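You operate a simulated robot arm through the tools that you are given. There is no shell and no other tool. Be economical: measure what you need, move in short steps, check, and stop when the job is done.

You run a simulated robot arm. Do the job below in one go: nothing can be reset, and whatever is moved stays where it is left.

JOB
Put the rusty lump from the top of the bench on the card there.

Only the result counts: the job must be done as asked and must still hold three seconds after the hand-in. Knocking over, shifting, dropping, spilling or breaking anything else fails it.

ROBOT AND FRAMES
A 7-joint arm with a two-finger parallel gripper, fixed in place. Base frame: the origin is at the foot of the arm, x ahead of it, y to its left, z up; the work surface is at about z = 0. Units: mm, rad, N and s.
With the tool pointing down near the work surface it reaches from about 220 to 580 mm from the base axis. Its first joint turns from -1.152 to 1.152 rad. Payload 2.5 kg.
The tool frame sits at the grasp point between the pads (the TCP): z along the fingers, y along the line on which they close. The tips reach 23 mm beyond it. The gripper opens to 94 mm. The fingers are 38 mm wide and 10 mm thick; the gripper's body (54 by 96 mm) begins 39 mm behind the TCP.
Orientation is that of the tool frame in the base frame, as [roll, pitch, yaw] about the fixed x, y, z axes, in that order (R = Rz(yaw) Ry(pitch) Rx(roll)). With the fingers straight down and closing along the base's y, the tool's x points along the base's -x, its y along +y and its z along -z.

CONTROLS
- The arm moves only by the tool apply_moves. Its argument "moves" is a list of rows, each an object of numbers (a shift or turn left out is 0, a gripper value left out holds the last): "rx", "ry", "rz": the turn, a rotation vector about the base's x, y, z in units of 5 degrees (1.0 is 5 degrees); "x", "y", "z": the shift along the base's x, y, z in units of 50 mm (1.0 is 50 mm); "hand": the gripper command, from -1 (fully open) to 1 (shut), values between in proportion. In form: [{"rx": .., "ry": .., "rz": .., "x": .., "y": .., "z": .., "hand": ..}, ...]. A call has 1 to 10 rows; each row shifts and turns the commanded pose from where the row before left it. A call with a number of a shift or a turn outside -1 to 1 is refused whole. A row lasts 0.2 s, in which the tool goes at most 50 mm and 0.15 rad; a call with a longer step from one row to the next is refused whole, and so is a gripper value outside its range. A pose out of reach is approached as far as the arm can. The call stops where the force on the tool passes 40 N (or 10 N more than at its start, if that is more) or the arm is blocked; 0.2 s more then pass. The fingers move at their own pace (about 108 mm/s each) and stop on an object; they squeeze with about 39 N. The grip force told is the motor's: it shows also when the fingers shut on nothing. Time passes only in rows, and 0.2 s behind the last, so rows that do not move let the fingers close. It gives the time, the measured TCP pose, the force on the tool (base axes), the opening and the grip force at its end, in the units of the frame above (readings bear some noise), and new pictures: "pictures" is both (left out), scene, wrist or none.
- Cameras (640 x 400 px; columns grow to the right, rows downward): "scene" is fixed at [107.7, -401.8, 542.2]; the picture's right is [0.90, -0.43, 0.00], its down [-0.25, -0.52, -0.81] and it looks along [0.35, 0.74, -0.58] (base axes); focal length 333 px, centre (320, 200). "wrist" rides on the gripper at [86, 16, -74] in the tool frame; the picture's right is [-0.18, 0.98, 0.00], its down [-0.58, -0.11, -0.81] and it looks along [-0.79, -0.15, 0.59] (tool axes); focal length 243 px, centre (320, 200). There is no depth. A picture from a camera that has moved, and an enlarged one, comes with that camera's place and axes in the base frame and with its lens.
- close_up(camera, box): a new picture of the part [left, top, right, bottom] of that camera's present view, enlarged. It takes no simulated time.
- hand_in(): hands the job in; it is judged then, once.

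Go step by step. Nothing tells you positions but the pictures and the camera data: compare them with the known pose of the tool, close in by small moves and look again before you grip or let go. The budget is 90 turns and 200 pictures, counting those below and the enlarged ones. Unless the task says otherwise, let go and move clear before handing in, and close with one line.

The tools are called after "Request:" as a command line: name --argument value ..., lists and objects as JSON in quotes. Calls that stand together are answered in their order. apply_moves: Moves the arm, as the interface text tells. Its arguments: {"type":"object","properties":{"moves":{"type":"array"},"pictures":{"type":"string","enum":["both","scene","wrist","none"]}},"required":["moves"]} The other tools are called the same way: close_up (camera, box) takes an enlarged picture of a part of a camera's view; hand_in () hands the job in.

At the start:

```text
time_s: 0.0
position: [300.0, 103.7, 258.1]
tool_rot: [-3.139, 0.001, 3.141]
ft_force: [-0.8, -0.8, -0.2]
finger_gap: 94.0
grip_force: 0.1
```

scene: 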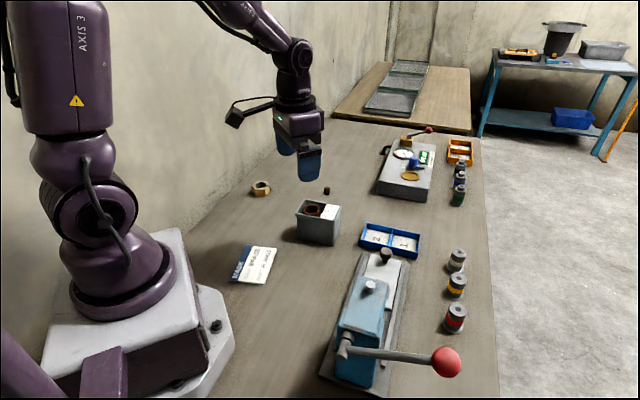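
wrist: 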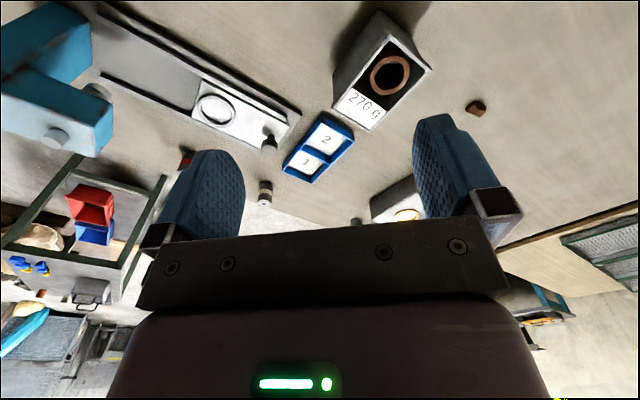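

I see a small brown lump near scene (326,190), a nut-like piece at (261,188), a grey block marked 270 g, and a card at (255,264). I'll enlarge these before choosing.

Request:
close_up --camera "scene" --box '[220, 160, 380, 260]'

Request:
close_up --camera "scene" --box '[200, 220, 328, 300]'

Request:
close_up --camera "scene" --box '[340, 120, 500, 220]'

Request:
close_up --camera "wrist" --box '[320, 0, 560, 150]'

```text
4.00 times, centred on (300, 210) of scene
camera zoom: at [107.7, -401.8, 542.2], right [0.9, -0.43, 0.0], down [-0.25, -0.52, -0.81], along [0.35, 0.74, -0.58], focal length 1333 px, centre (400, 160)
```

zoom: 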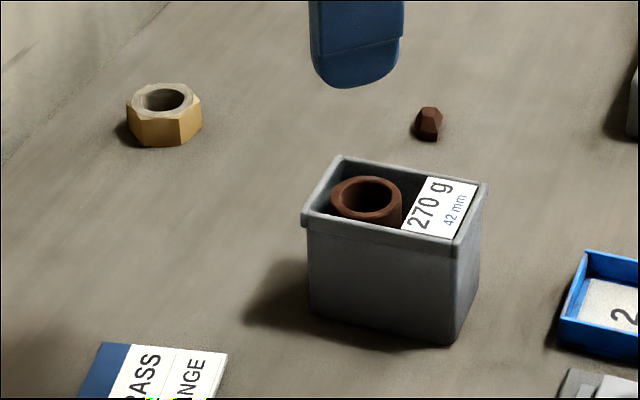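

```text
5.00 times, centred on (264, 260) of scene
camera zoom: at [107.7, -401.8, 542.2], right [0.9, -0.43, 0.0], down [-0.25, -0.52, -0.81], along [0.35, 0.74, -0.58], focal length 1666 px, centre (600, -100)
```

zoom: 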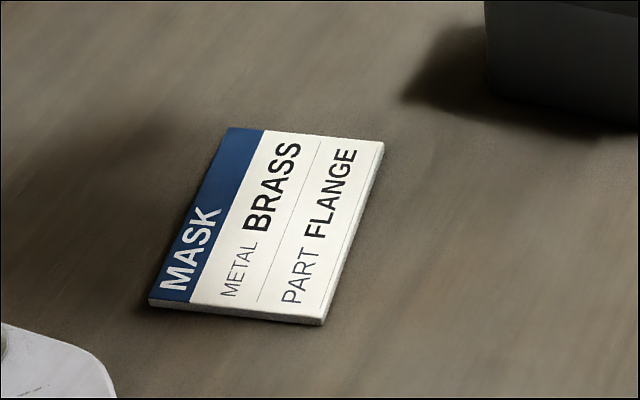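

```text
4.00 times, centred on (420, 170) of scene
camera zoom: at [107.7, -401.8, 542.2], right [0.9, -0.43, 0.0], down [-0.25, -0.52, -0.81], along [0.35, 0.74, -0.58], focal length 1333 px, centre (-80, 320)
```

zoom: 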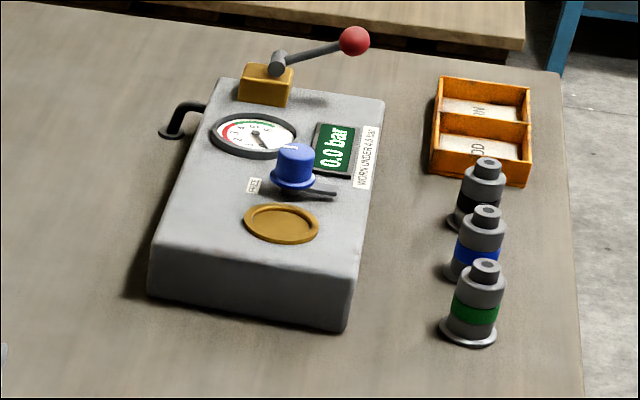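

```text
2.67 times, centred on (440, 75) of wrist
camera zoom: at [215.2, 119.1, 332.1], right [0.18, 0.98, 0.0], down [0.58, -0.11, 0.81], along [0.79, -0.15, -0.59], focal length 647 px, centre (0, 533)
```

zoom: 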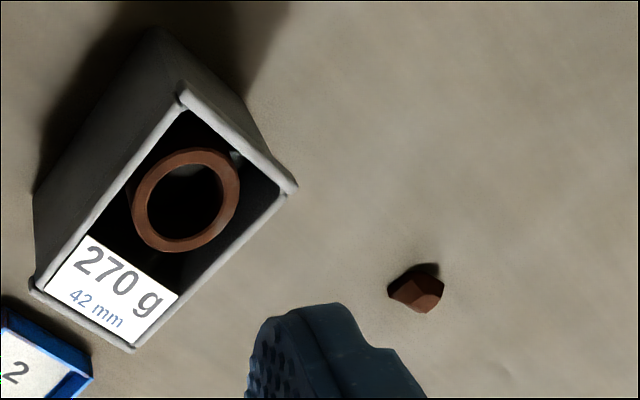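

The rusty lump is the small brown rock: both cameras put it at about (464, 308). The card centre is near (199, 128), and the tin lies between them at about (371, 155). I'll move high above the lump and look again.

Request:
apply_moves --moves '[{"x": 0.547, "y": 0.68, "z": -0.3, "hand": -1}, {"x": 0.547, "y": 0.68, "z": -0.3}, {"x": 0.547, "y": 0.68, "z": -0.3}, {"x": 0.547, "y": 0.68, "z": -0.3}, {"x": 0.547, "y": 0.68, "z": -0.3}, {"x": 0.547, "y": 0.68, "z": -0.3}, {}]'

```text
time_s: 1.6
position: [462.6, 309.7, 168.9]
tool_rot: [-3.139, -0.003, 3.141]
ft_force: [0.7, -0.4, 0.1]
finger_gap: 94.3
grip_force: 0.0
camera wrist: at [377.8, 324.9, 242.2], right [0.18, 0.98, 0.0], down [0.58, -0.11, 0.81], along [0.79, -0.15, -0.59], focal length 243 px, centre (320, 200)
```

scene: 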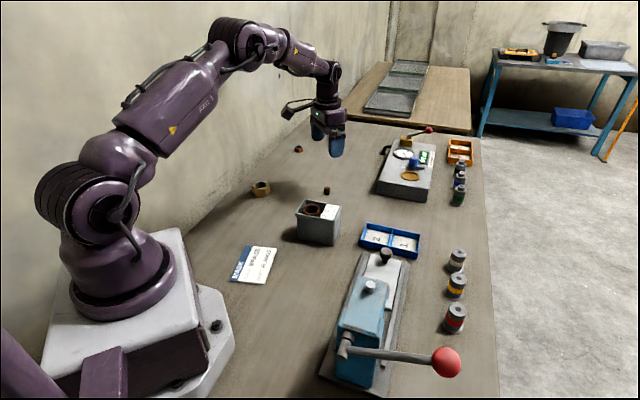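
wrist: 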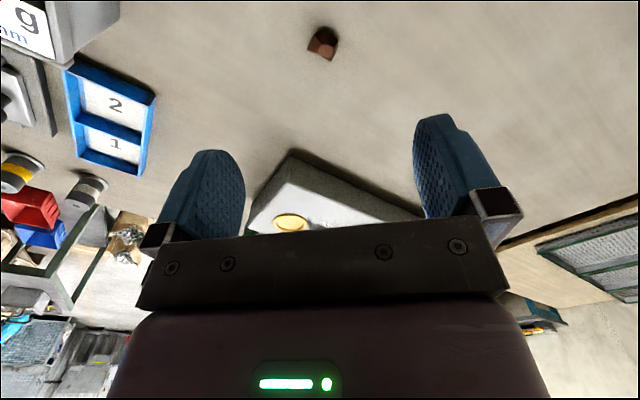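

The lump is confirmed near (465, 310). A second brown thing has come into view at scene (298,149), so I'll look at both.

Request:
close_up --camera "scene" --box '[258, 130, 354, 190]'

Request:
close_up --camera "scene" --box '[306, 178, 346, 203]'

Request:
close_up --camera "wrist" --box '[280, 10, 376, 70]'

```text
6.67 times, centred on (306, 160) of scene
camera zoom: at [107.7, -401.8, 542.2], right [0.9, -0.43, 0.0], down [-0.25, -0.52, -0.81], along [0.35, 0.74, -0.58], focal length 2222 px, centre (413, 467)
```

zoom: 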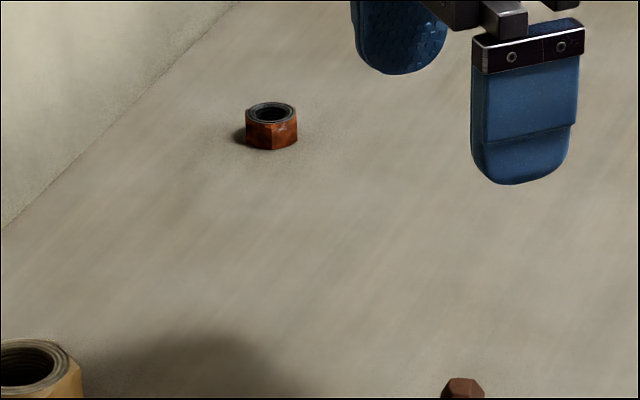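

```text
16.00 times, centred on (326, 190) of scene
camera zoom: at [107.7, -401.8, 542.2], right [0.9, -0.43, 0.0], down [-0.25, -0.52, -0.81], along [0.35, 0.74, -0.58], focal length 5332 px, centre (224, 352)
```

zoom: 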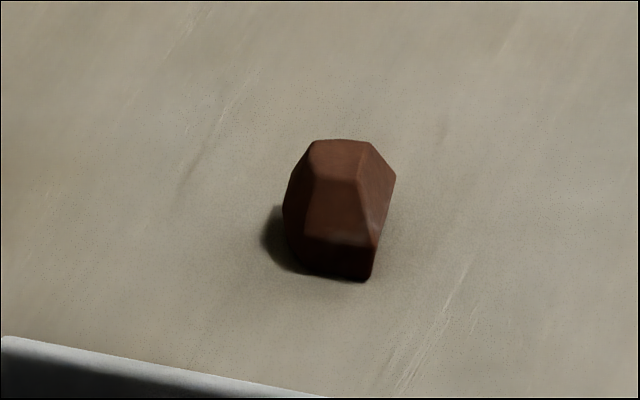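

```text
6.67 times, centred on (328, 40) of wrist
camera zoom: at [377.8, 324.9, 242.2], right [0.18, 0.98, 0.0], down [0.58, -0.11, 0.81], along [0.79, -0.15, -0.59], focal length 1618 px, centre (267, 1267)
```

zoom: 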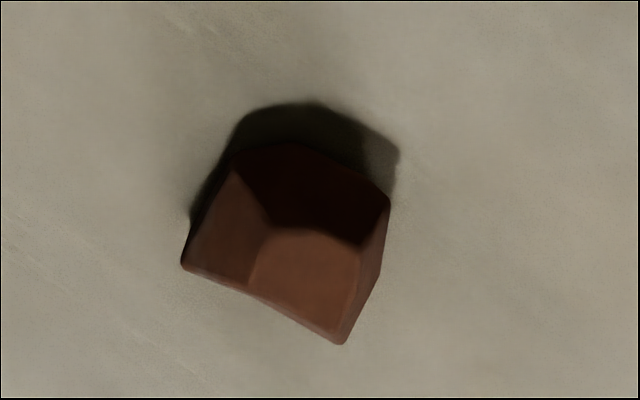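

The far brown object is a rusty hex nut out of reach, so the lump is the faceted rock. Its steepest opposite faces lie along about (-0.87, 0.5), so I'll turn the tool +60° about z while going lower.

Request:
apply_moves --moves '[{"rz": 1, "z": -0.1, "x": 0.09}, {"rz": 1, "z": -0.1}, {"rz": 1, "z": -0.1}, {"rz": 1, "z": -0.1}, {"rz": 1, "z": -0.1}, {"rz": 1, "z": -0.1}]' --pictures "none"

Request:
apply_moves --moves '[{"rz": 1, "z": -0.1}, {"rz": 1, "z": -0.1}, {"rz": 1, "z": -0.1}, {"rz": 1, "z": -0.1}, {"rz": 1, "z": -0.1}, {"rz": 1, "z": -0.1}, {}]'

```text
time_s: 3.0
position: [469.0, 307.2, 138.0]
tool_rot: [3.14, 0.0, -2.616]
ft_force: [-0.2, 0.0, 0.0]
finger_gap: 94.0
grip_force: 0.0
```

```text
time_s: 4.6
position: [470.0, 307.8, 107.9]
tool_rot: [-3.14, 0.001, -2.093]
ft_force: [0.2, -0.9, -0.2]
finger_gap: 94.0
grip_force: 0.0
camera wrist: at [413.1, 240.4, 181.9], right [-0.76, 0.65, 0.0], down [0.38, 0.45, 0.81], along [0.52, 0.61, -0.59], focal length 243 px, centre (320, 200)
```

scene: 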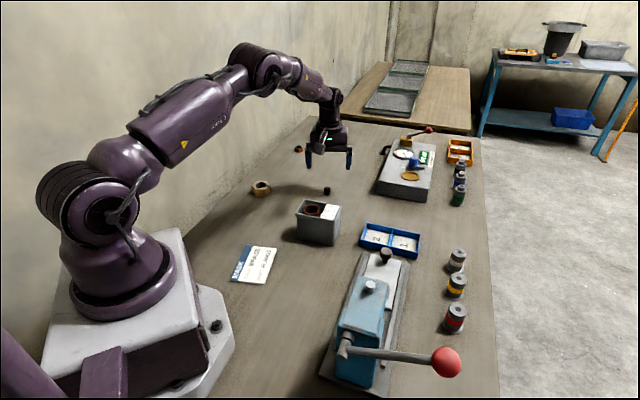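
wrist: 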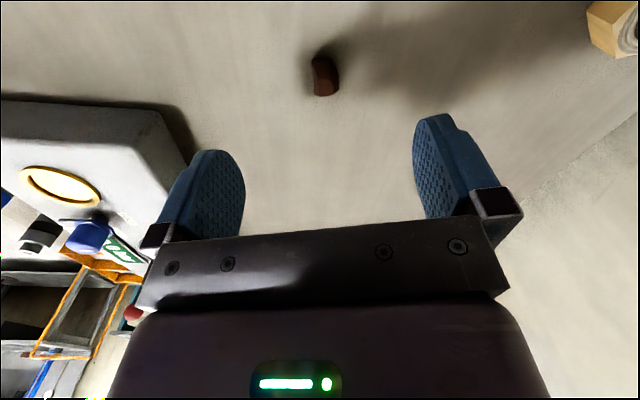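

The tool is nearly centred over the lump. I'll enlarge both views to check the grip faces.

Request:
close_up --camera "wrist" --box '[276, 45, 372, 105]'

Request:
close_up --camera "scene" --box '[286, 140, 366, 200]'

```text
6.67 times, centred on (324, 75) of wrist
camera zoom: at [413.1, 240.4, 181.9], right [-0.76, 0.65, 0.0], down [0.38, 0.45, 0.81], along [0.52, 0.61, -0.59], focal length 1618 px, centre (293, 1033)
```

zoom: 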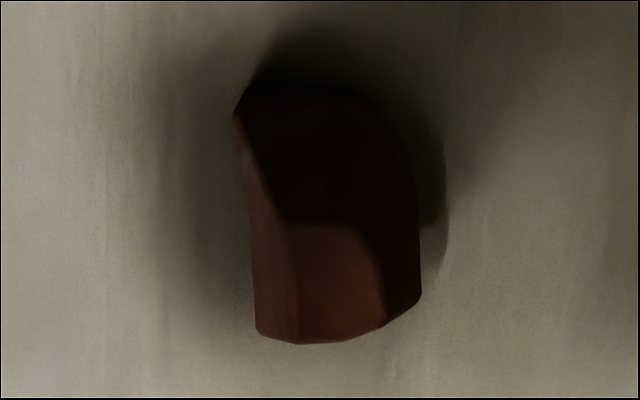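

```text
6.67 times, centred on (326, 170) of scene
camera zoom: at [107.7, -401.8, 542.2], right [0.9, -0.43, 0.0], down [-0.25, -0.52, -0.81], along [0.35, 0.74, -0.58], focal length 2222 px, centre (280, 400)
```

zoom: 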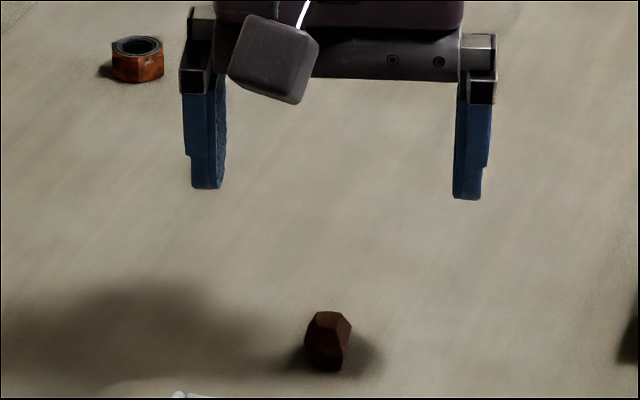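

The two steep faces line up with the fingers, and the lump centre is about (466.8, 309). I'll correct a few mm, go down most of the way, and check.

Request:
apply_moves --moves '[{"x": -0.06, "y": 0.03, "z": -0.3}, {"z": -0.4}, {"z": -0.4}, {}]'

Request:
close_up --camera "scene" --box '[286, 150, 366, 200]'

```text
time_s: 5.6
position: [468.7, 306.6, 53.2]
tool_rot: [-3.141, 0.0, -2.094]
ft_force: [-0.1, -0.2, 0.9]
finger_gap: 94.1
grip_force: 0.1
camera wrist: at [411.3, 239.7, 126.5], right [-0.76, 0.65, 0.0], down [0.38, 0.45, 0.81], along [0.52, 0.61, -0.59], focal length 243 px, centre (320, 200)
```

scene: 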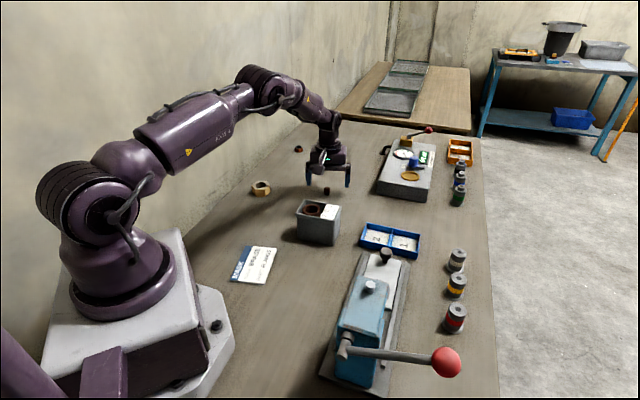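
wrist: 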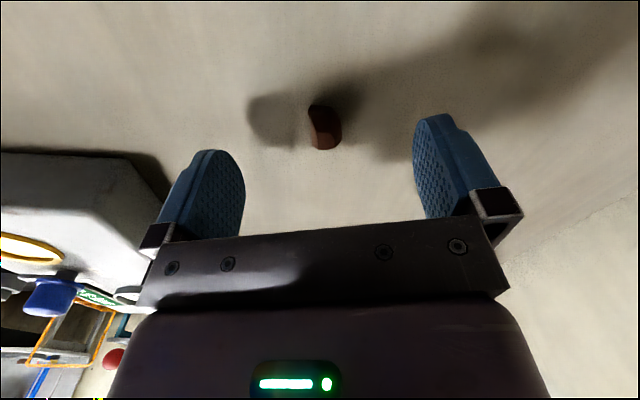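

```text
8.00 times, centred on (326, 175) of scene
camera zoom: at [107.7, -401.8, 542.2], right [0.9, -0.43, 0.0], down [-0.25, -0.52, -0.81], along [0.35, 0.74, -0.58], focal length 2666 px, centre (272, 400)
```

zoom: 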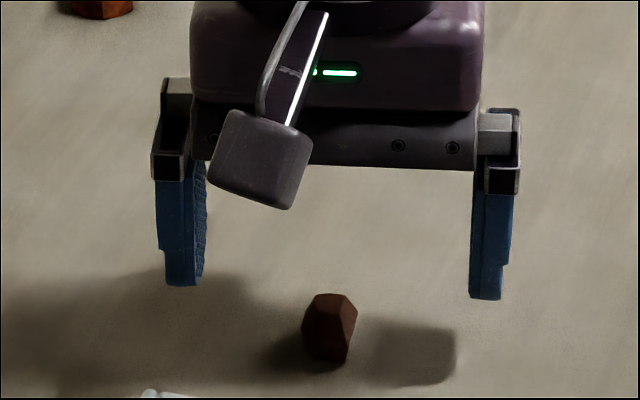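

The lump is between the fingers with about 3 mm of offset. I'll correct that, go down to about 27 mm, and close.

Request:
apply_moves --moves '[{"x": -0.05, "y": 0.03, "z": -0.26}, {"z": -0.26}, {}]' --pictures "scene"

Request:
close_up --camera "scene" --box '[286, 155, 366, 205]'

Request:
close_up --camera "wrist" --box '[160, 50, 480, 250]'

```text
time_s: 6.4
position: [464.5, 308.4, 25.4]
tool_rot: [-3.141, 0.001, -2.095]
ft_force: [0.1, -0.1, -0.2]
finger_gap: 93.9
grip_force: 0.1
```

scene: 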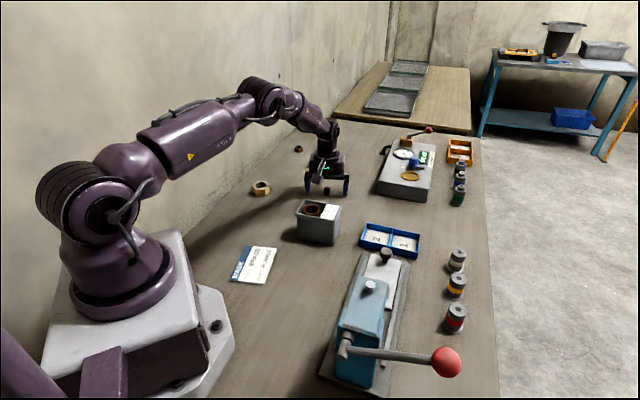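

```text
8.00 times, centred on (326, 180) of scene
camera zoom: at [107.7, -401.8, 542.2], right [0.9, -0.43, 0.0], down [-0.25, -0.52, -0.81], along [0.35, 0.74, -0.58], focal length 2666 px, centre (272, 360)
```

zoom: 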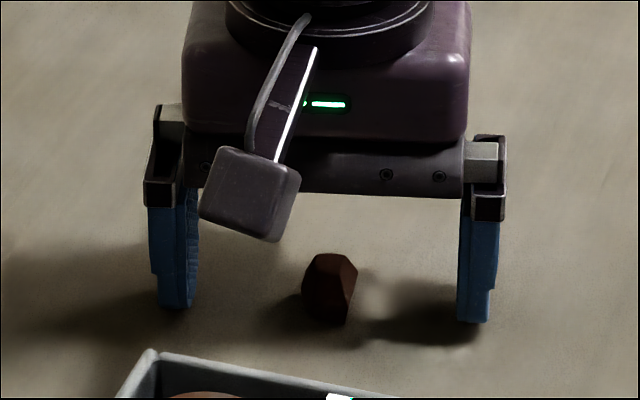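

```text
2.00 times, centred on (320, 150) of wrist
camera zoom: at [408.8, 242.1, 99.3], right [-0.76, 0.65, 0.0], down [0.38, 0.45, 0.81], along [0.52, 0.61, -0.59], focal length 485 px, centre (320, 300)
```

zoom: 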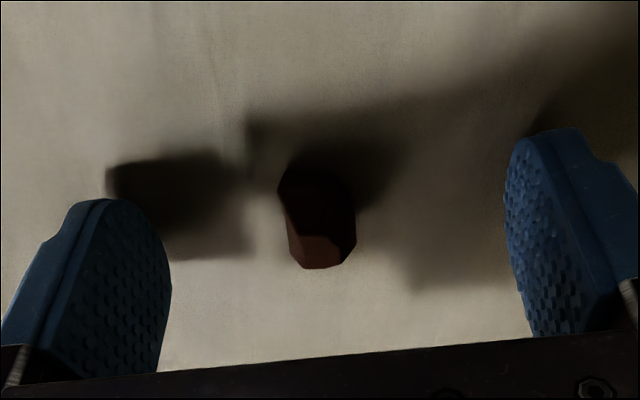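

The lump sits centred between the pads in both views, so I'll close the gripper.

Request:
apply_moves --moves '[{"hand": 1}, {"hand": 1}, {"hand": 1}, {"hand": 1}]' --pictures "wrist"

Request:
close_up --camera "scene" --box '[286, 155, 366, 205]'

```text
time_s: 7.4
position: [465.1, 310.6, 26.3]
tool_rot: [-3.141, 0.001, -2.094]
ft_force: [-0.4, 0.8, 0.6]
finger_gap: 17.0
grip_force: 38.8
camera wrist: at [408.8, 242.1, 99.4], right [-0.76, 0.65, 0.0], down [0.39, 0.45, 0.81], along [0.52, 0.61, -0.59], focal length 243 px, centre (320, 200)
```

wrist: 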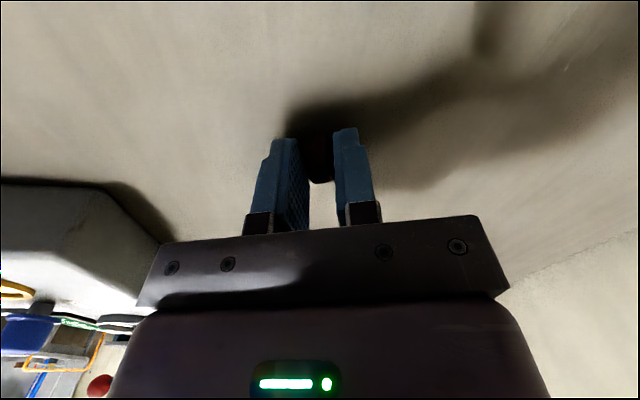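

```text
8.00 times, centred on (326, 180) of scene
camera zoom: at [107.7, -401.8, 542.2], right [0.9, -0.43, 0.0], down [-0.25, -0.52, -0.81], along [0.35, 0.74, -0.58], focal length 2666 px, centre (272, 360)
```

zoom: 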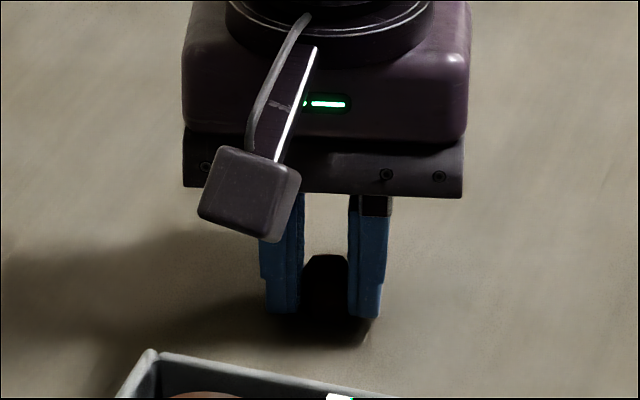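

The grip holds at 17 mm opening, with the lump between the pads. I'll lift gently and check.

Request:
apply_moves --moves '[{"z": 0.3}, {"z": 0.6}, {"z": 0.8}, {"z": 0.8}, {"z": 0.8}, {}]'

Request:
close_up --camera "scene" --box '[286, 120, 366, 170]'

```text
time_s: 8.8
position: [465.5, 307.8, 193.8]
tool_rot: [-3.141, 0.0, -2.095]
ft_force: [-0.3, 0.0, 0.0]
finger_gap: 0.1
grip_force: 39.2
camera wrist: at [410.1, 240.7, 267.3], right [-0.76, 0.65, 0.0], down [0.39, 0.45, 0.81], along [0.52, 0.61, -0.59], focal length 243 px, centre (320, 200)
```

scene: 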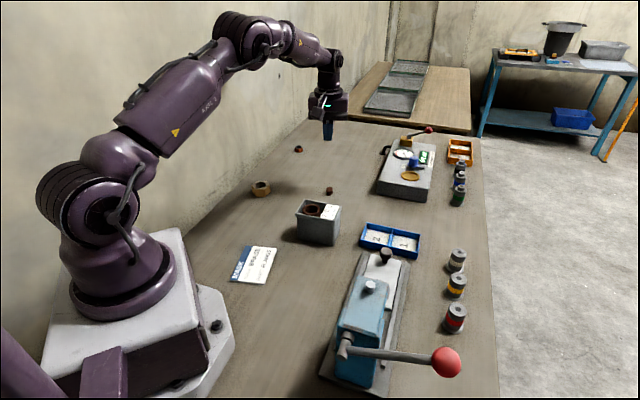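
wrist: 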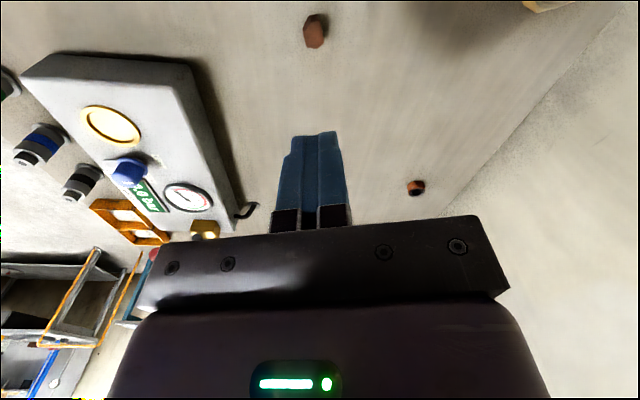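

```text
8.00 times, centred on (326, 145) of scene
camera zoom: at [107.7, -401.8, 542.2], right [0.9, -0.43, 0.0], down [-0.25, -0.52, -0.81], along [0.35, 0.74, -0.58], focal length 2666 px, centre (272, 640)
```

zoom: 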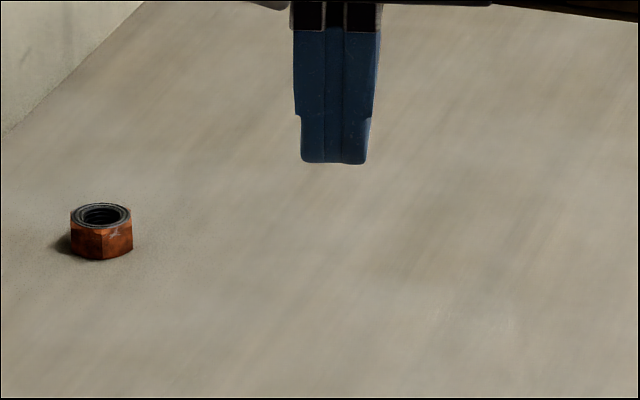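

The lump slipped out and is still on the bench, slightly turned. I'll look at it closely to choose a better grip.

Request:
close_up --camera "wrist" --box '[290, 5, 338, 53]'

Request:
close_up --camera "scene" --box '[309, 177, 349, 202]'

```text
8.33 times, centred on (314, 29) of wrist
camera zoom: at [410.1, 240.7, 267.3], right [-0.76, 0.65, 0.0], down [0.39, 0.45, 0.81], along [0.52, 0.61, -0.59], focal length 2022 px, centre (370, 1625)
```

zoom: 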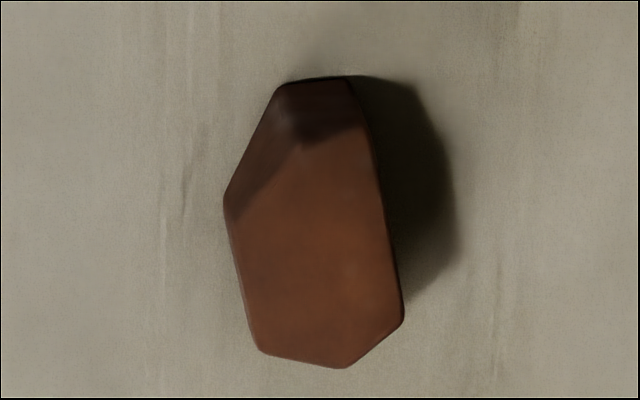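

```text
16.00 times, centred on (329, 190) of scene
camera zoom: at [107.7, -401.8, 542.2], right [0.9, -0.43, 0.0], down [-0.25, -0.52, -0.81], along [0.35, 0.74, -0.58], focal length 5332 px, centre (176, 368)
```

zoom: 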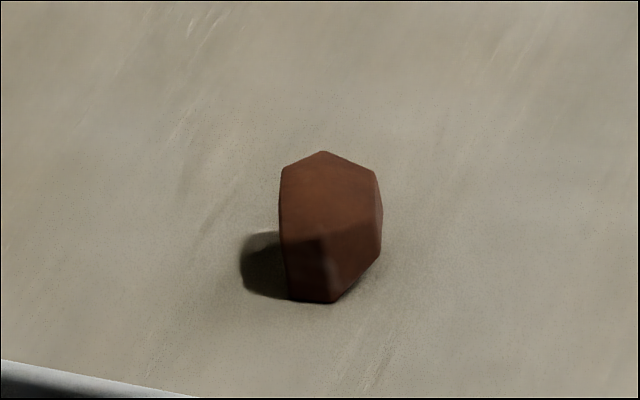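

The lump tumbled onto a different face. It now has near-vertical parallel sides about 18 mm apart, almost exactly along my closing line, near (472, 305). I'll open, re-centre and come down for another look.

Request:
apply_moves --moves '[{"hand": -1, "x": 0.13, "y": -0.05, "rz": 0.6}, {}, {"z": -0.85}, {"z": -0.85}, {"z": -0.85}, {}]'

Request:
close_up --camera "scene" --box '[286, 150, 366, 200]'

Request:
close_up --camera "wrist" --box '[160, 50, 480, 250]'

```text
time_s: 10.2
position: [472.8, 307.4, 66.3]
tool_rot: [3.141, 0.0, -2.042]
ft_force: [-0.2, -0.8, -0.8]
finger_gap: 94.0
grip_force: 0.0
camera wrist: at [420.4, 237.5, 138.4], right [-0.79, 0.61, 0.0], down [0.36, 0.47, 0.81], along [0.49, 0.64, -0.59], focal length 243 px, centre (320, 200)
```

scene: 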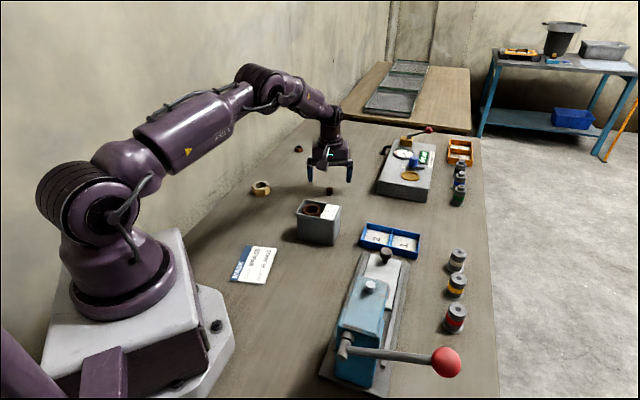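
wrist: 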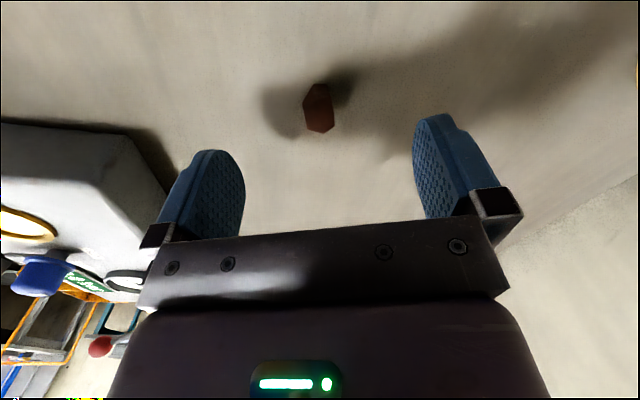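

```text
8.00 times, centred on (326, 175) of scene
camera zoom: at [107.7, -401.8, 542.2], right [0.9, -0.43, 0.0], down [-0.25, -0.52, -0.81], along [0.35, 0.74, -0.58], focal length 2666 px, centre (272, 400)
```

zoom: 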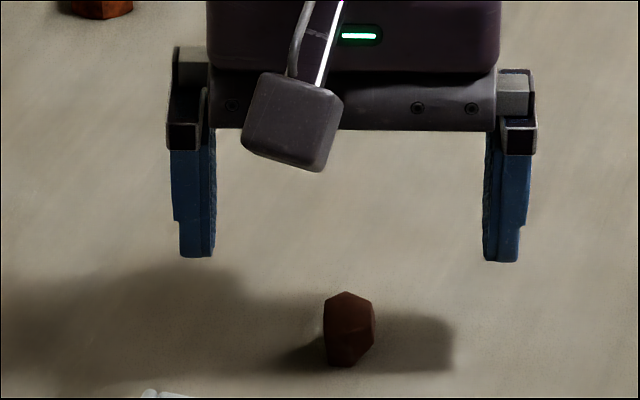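

```text
2.00 times, centred on (320, 150) of wrist
camera zoom: at [420.4, 237.5, 138.4], right [-0.79, 0.61, 0.0], down [0.36, 0.47, 0.81], along [0.49, 0.64, -0.59], focal length 485 px, centre (320, 300)
```

zoom: 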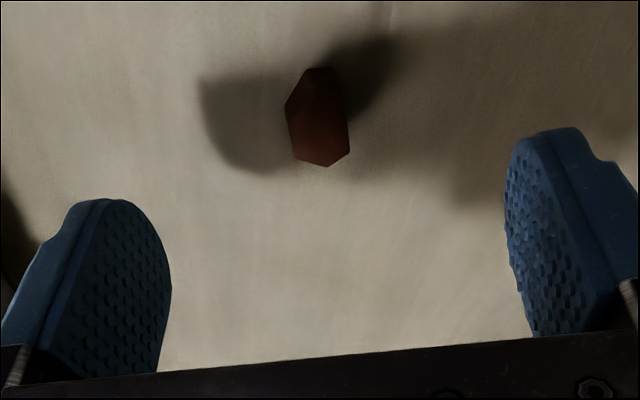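

Both views show the lump well centred. I'll go straight down about 39 mm, close, and then lift by only a small amount to test.

Request:
apply_moves --moves '[{"z": -0.4}, {"z": -0.39}, {}, {"hand": 1}, {"hand": 1}, {"hand": 1}, {"hand": 1}]' --pictures "wrist"

Request:
close_up --camera "scene" --box '[309, 170, 349, 202]'

```text
time_s: 11.8
position: [471.3, 309.2, 24.9]
tool_rot: [3.141, 0.0, -2.043]
ft_force: [-0.3, -0.8, -0.2]
finger_gap: 15.4
grip_force: 39.7
camera wrist: at [419.4, 238.5, 98.3], right [-0.79, 0.61, 0.0], down [0.36, 0.47, 0.81], along [0.49, 0.64, -0.59], focal length 243 px, centre (320, 200)
```

wrist: 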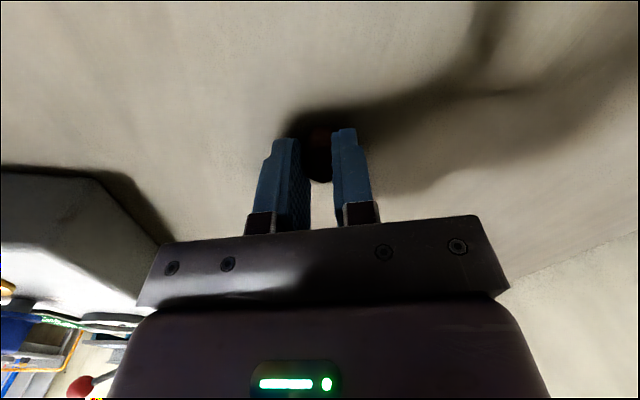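

```text
12.50 times, centred on (329, 186) of scene
camera zoom: at [107.7, -401.8, 542.2], right [0.9, -0.43, 0.0], down [-0.25, -0.52, -0.81], along [0.35, 0.74, -0.58], focal length 4166 px, centre (208, 375)
```

zoom: 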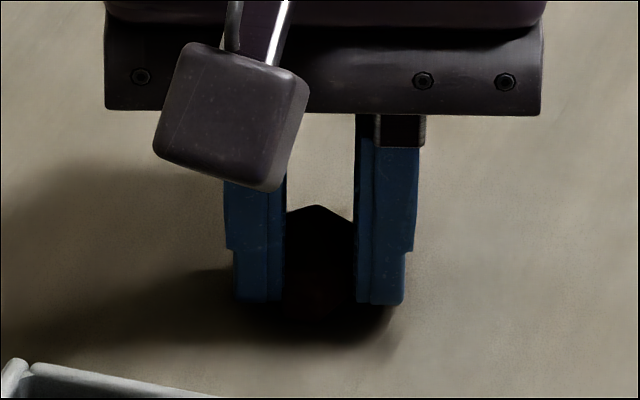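

It is gripped at 15.4 mm on the parallel faces. I'll do a slow 20 mm test lift.

Request:
apply_moves --moves '[{"z": 0.1}, {"z": 0.15}, {"z": 0.15}, {}]' --pictures "wrist"

Request:
close_up --camera "scene" --box '[309, 165, 349, 197]'

```text
time_s: 12.8
position: [471.1, 308.2, 44.9]
tool_rot: [-3.14, 0.0, -2.041]
ft_force: [0.7, 0.6, 0.5]
finger_gap: 15.3
grip_force: 39.3
camera wrist: at [418.3, 237.8, 119.3], right [-0.79, 0.61, 0.0], down [0.36, 0.47, 0.81], along [0.49, 0.64, -0.59], focal length 243 px, centre (320, 200)
```

wrist: 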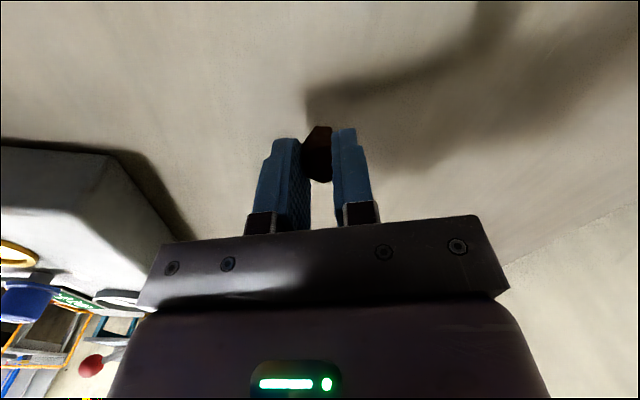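

```text
12.50 times, centred on (329, 181) of scene
camera zoom: at [107.7, -401.8, 542.2], right [0.9, -0.43, 0.0], down [-0.25, -0.52, -0.81], along [0.35, 0.74, -0.58], focal length 4166 px, centre (208, 438)
```

zoom: 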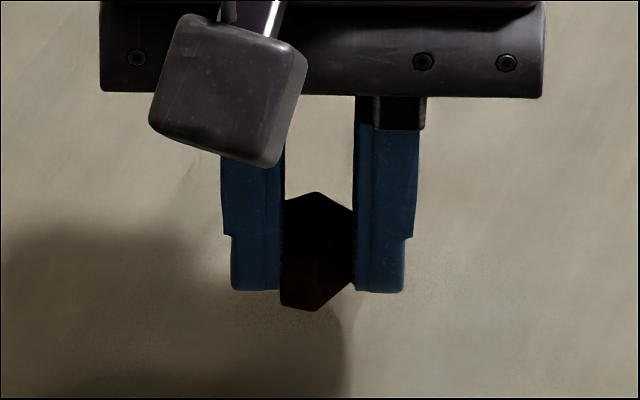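

The lump is held clear of the bench. I'll lift to a safe height and check it again before carrying it.

Request:
apply_moves --moves '[{"z": 0.3}, {"z": 0.5}, {"z": 0.5}, {"z": 0.5}, {"z": 0.5}, {"z": 0.3}, {}]' --pictures "wrist"

```text
time_s: 14.4
position: [470.6, 307.7, 175.7]
tool_rot: [-3.141, -0.001, -2.043]
ft_force: [-0.7, 0.5, -0.1]
finger_gap: 15.3
grip_force: 39.3
camera wrist: at [417.5, 237.3, 248.8], right [-0.79, 0.61, 0.0], down [0.36, 0.47, 0.81], along [0.49, 0.64, -0.59], focal length 243 px, centre (320, 200)
```

wrist: 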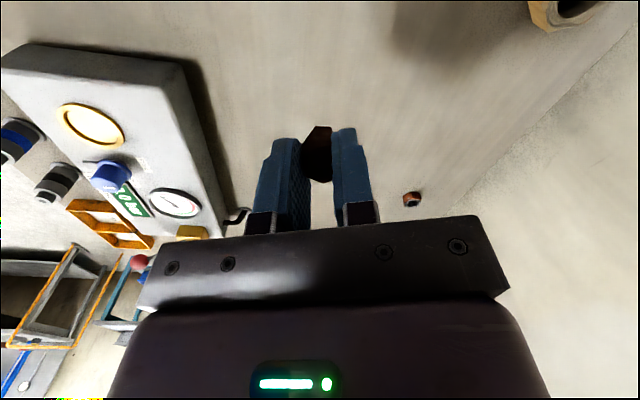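

Still secure. I'll carry it toward the card, passing clear of the tin.

Request:
apply_moves --moves '[{"x": -0.3, "y": -0.2}, {"x": -0.55, "y": -0.36}, {"x": -0.55, "y": -0.36}, {"x": -0.55, "y": -0.36}, {"x": -0.55, "y": -0.36}, {"x": -0.55, "y": -0.36}, {"x": -0.55, "y": -0.36}, {"x": -0.55, "y": -0.36}, {"x": -0.55, "y": -0.36}, {"x": -0.3, "y": -0.2}]' --pictures "none"

Request:
apply_moves --moves '[{"x": -0.2, "y": -0.13}, {}]'

```text
time_s: 16.6
position: [222.1, 144.0, 175.0]
tool_rot: [-3.141, 0.0, -2.044]
ft_force: [0.5, -0.5, -0.5]
finger_gap: 15.5
grip_force: 39.1
```

```text
time_s: 17.2
position: [210.3, 137.3, 175.8]
tool_rot: [-3.14, 0.0, -2.044]
ft_force: [0.2, 0.3, -0.2]
finger_gap: 15.7
grip_force: 39.4
camera wrist: at [158.3, 67.3, 249.6], right [-0.79, 0.61, 0.0], down [0.36, 0.47, 0.81], along [0.49, 0.64, -0.59], focal length 243 px, centre (320, 200)
```

scene: 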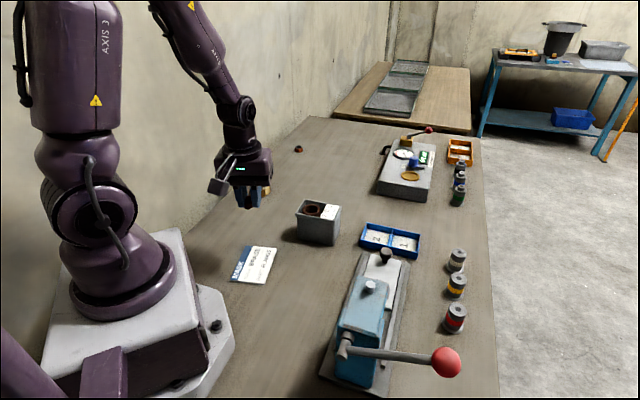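
wrist: 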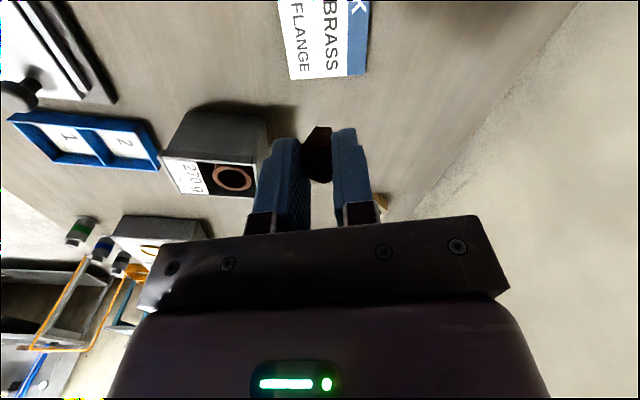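

The tool is over the card; both cameras put the card centre at about (200, 130) and show it some 3–4 mm thick. I'll nudge toward the centre and come down to just above it.

Request:
apply_moves --moves '[{"x": -0.11, "y": -0.07, "z": -0.4}, {"z": -0.5}, {"z": -0.5}, {"z": -0.5}, {"z": -0.5}, {"z": -0.34}, {}]'

Request:
close_up --camera "scene" --box '[216, 230, 296, 290]'

```text
time_s: 18.8
position: [205.9, 135.4, 37.1]
tool_rot: [3.141, -0.001, -2.042]
ft_force: [0.0, -0.2, -0.3]
finger_gap: 15.3
grip_force: 39.4
camera wrist: at [153.6, 65.0, 111.9], right [-0.79, 0.61, 0.0], down [0.36, 0.47, 0.81], along [0.49, 0.64, -0.59], focal length 243 px, centre (320, 200)
```

scene: 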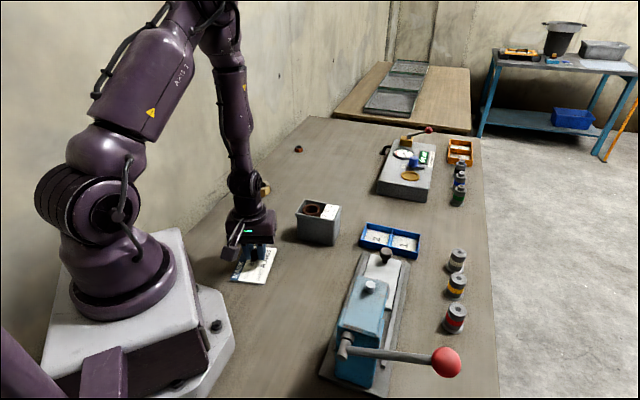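
wrist: 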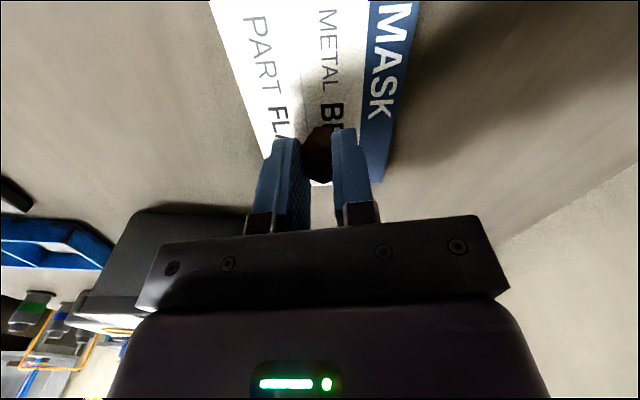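

```text
6.67 times, centred on (256, 260) of scene
camera zoom: at [107.7, -401.8, 542.2], right [0.9, -0.43, 0.0], down [-0.25, -0.52, -0.81], along [0.35, 0.74, -0.58], focal length 2222 px, centre (747, -200)
```

zoom: 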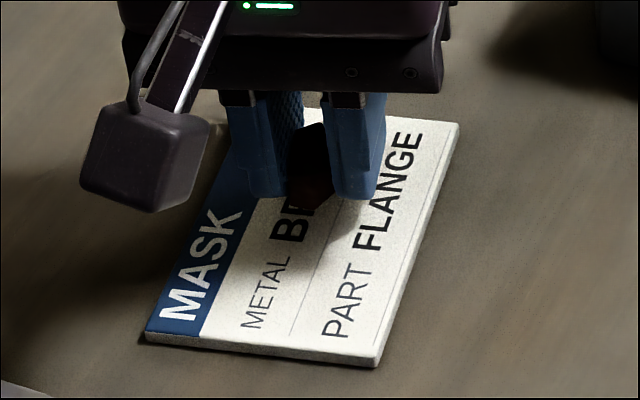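

The lump is over the middle of the card and about 8 mm above it. I'll lower in small steps while watching the force.

Request:
apply_moves --moves '[{"z": -0.06}, {"z": -0.06}, {}]' --pictures "none"

Request:
close_up --camera "scene" --box '[232, 240, 272, 270]'

```text
time_s: 19.6
position: [204.9, 133.2, 31.5]
tool_rot: [-3.141, 0.001, -2.043]
ft_force: [0.2, 0.1, 0.2]
finger_gap: 15.5
grip_force: 38.7
```

```text
13.33 times, centred on (252, 255) of scene
camera zoom: at [107.7, -401.8, 542.2], right [0.9, -0.43, 0.0], down [-0.25, -0.52, -0.81], along [0.35, 0.74, -0.58], focal length 4443 px, centre (1227, -533)
```

zoom: 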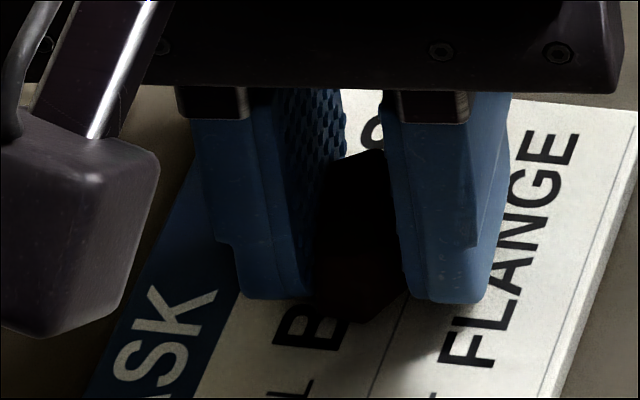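

There is no contact yet, so I'll keep lowering in about 1 mm steps.

Request:
apply_moves --moves '[{"z": -0.03}, {"z": -0.02}, {}]' --pictures "none"

Request:
apply_moves --moves '[{"z": -0.02}, {}]' --pictures "none"

```text
time_s: 20.4
position: [205.4, 133.9, 28.7]
tool_rot: [3.141, 0.001, -2.043]
ft_force: [-0.3, -1.8, 11.1]
finger_gap: 15.9
grip_force: 39.0
```

```text
time_s: 21.0
position: [204.1, 134.8, 27.5]
tool_rot: [-3.141, 0.002, -2.044]
ft_force: [0.1, -1.9, 28.3]
finger_gap: 15.4
grip_force: 38.9
```

Contact shows at 28 N. I'll back off about 1.5 mm to unload the press, then open partway.

Request:
apply_moves --moves '[{"z": 0.03}, {}]' --pictures "none"

Request:
apply_moves --moves '[{"hand": 0.4}, {"hand": 0.0}, {}, {}]'

Request:
close_up --camera "scene" --box '[216, 230, 296, 290]'

```text
time_s: 21.6
position: [205.3, 135.3, 29.1]
tool_rot: [3.14, -0.001, -2.042]
ft_force: [-0.1, -0.3, -0.4]
finger_gap: 15.7
grip_force: 39.3
```

```text
time_s: 22.6
position: [205.5, 134.6, 29.8]
tool_rot: [-3.14, -0.001, -2.044]
ft_force: [0.1, 0.7, 0.3]
finger_gap: 47.0
grip_force: 0.0
camera wrist: at [152.9, 64.3, 103.9], right [-0.79, 0.61, 0.0], down [0.36, 0.47, 0.81], along [0.49, 0.64, -0.59], focal length 243 px, centre (320, 200)
```

scene: 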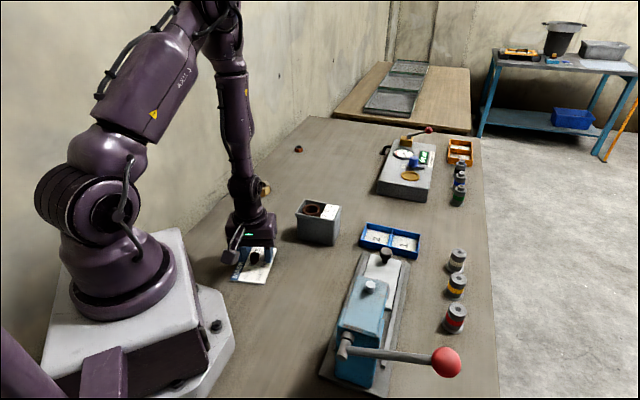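
wrist: 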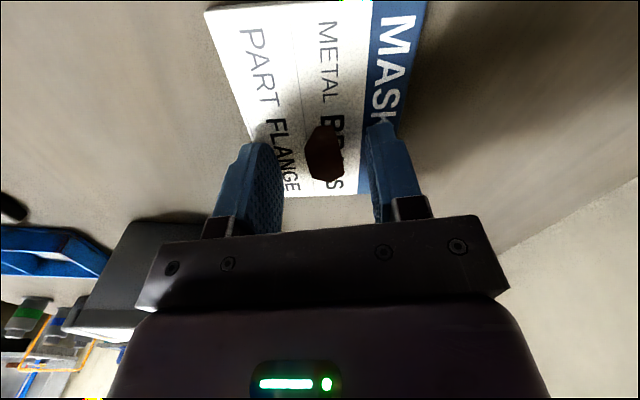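

```text
6.67 times, centred on (256, 260) of scene
camera zoom: at [107.7, -401.8, 542.2], right [0.9, -0.43, 0.0], down [-0.25, -0.52, -0.81], along [0.35, 0.74, -0.58], focal length 2222 px, centre (747, -200)
```

zoom: 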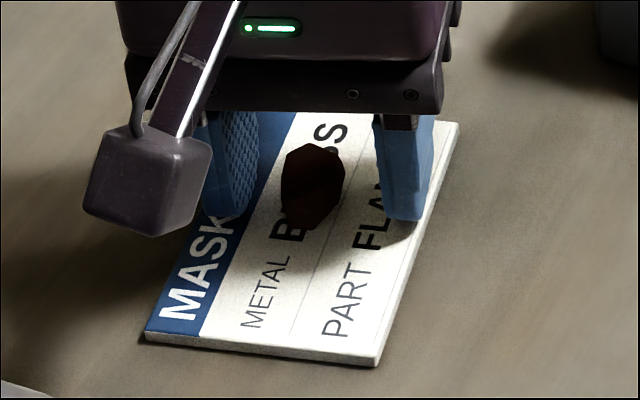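

The lump rests on the card, free of both fingers. I'll raise the arm straight up and check the result.

Request:
apply_moves --moves '[{"z": 0.3}, {"z": 0.7}, {"z": 0.9}, {"z": 0.9}, {}, {}]'

Request:
close_up --camera "scene" --box '[200, 220, 328, 300]'

```text
time_s: 24.0
position: [205.6, 133.8, 171.5]
tool_rot: [3.14, 0.0, -2.042]
ft_force: [0.8, 0.2, -0.8]
finger_gap: 47.0
grip_force: 0.1
camera wrist: at [152.9, 64.8, 245.2], right [-0.79, 0.61, 0.0], down [0.36, 0.47, 0.81], along [0.49, 0.64, -0.59], focal length 243 px, centre (320, 200)
```

scene: 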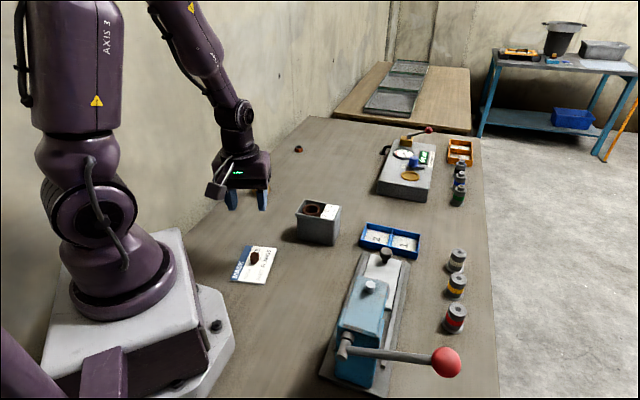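
wrist: 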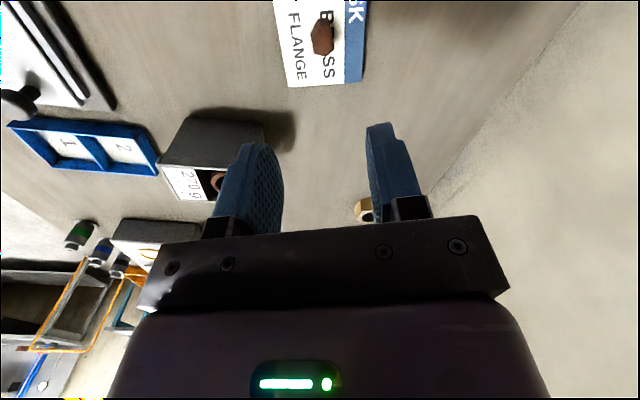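

```text
5.00 times, centred on (264, 260) of scene
camera zoom: at [107.7, -401.8, 542.2], right [0.9, -0.43, 0.0], down [-0.25, -0.52, -0.81], along [0.35, 0.74, -0.58], focal length 1666 px, centre (600, -100)
```

zoom: 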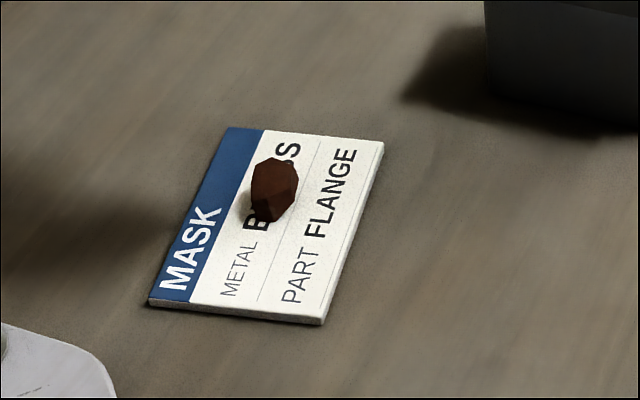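

The lump rests wholly on the card. The card has not moved, nothing else is disturbed, and the arm is clear, so I'm handing in.

Request:
hand_in

```text
The job is handed in.
```

The rusty lump is on the card and the arm is clear; it slipped from the first grip and tumbled on the bench, the second grip held, and nothing else moved.
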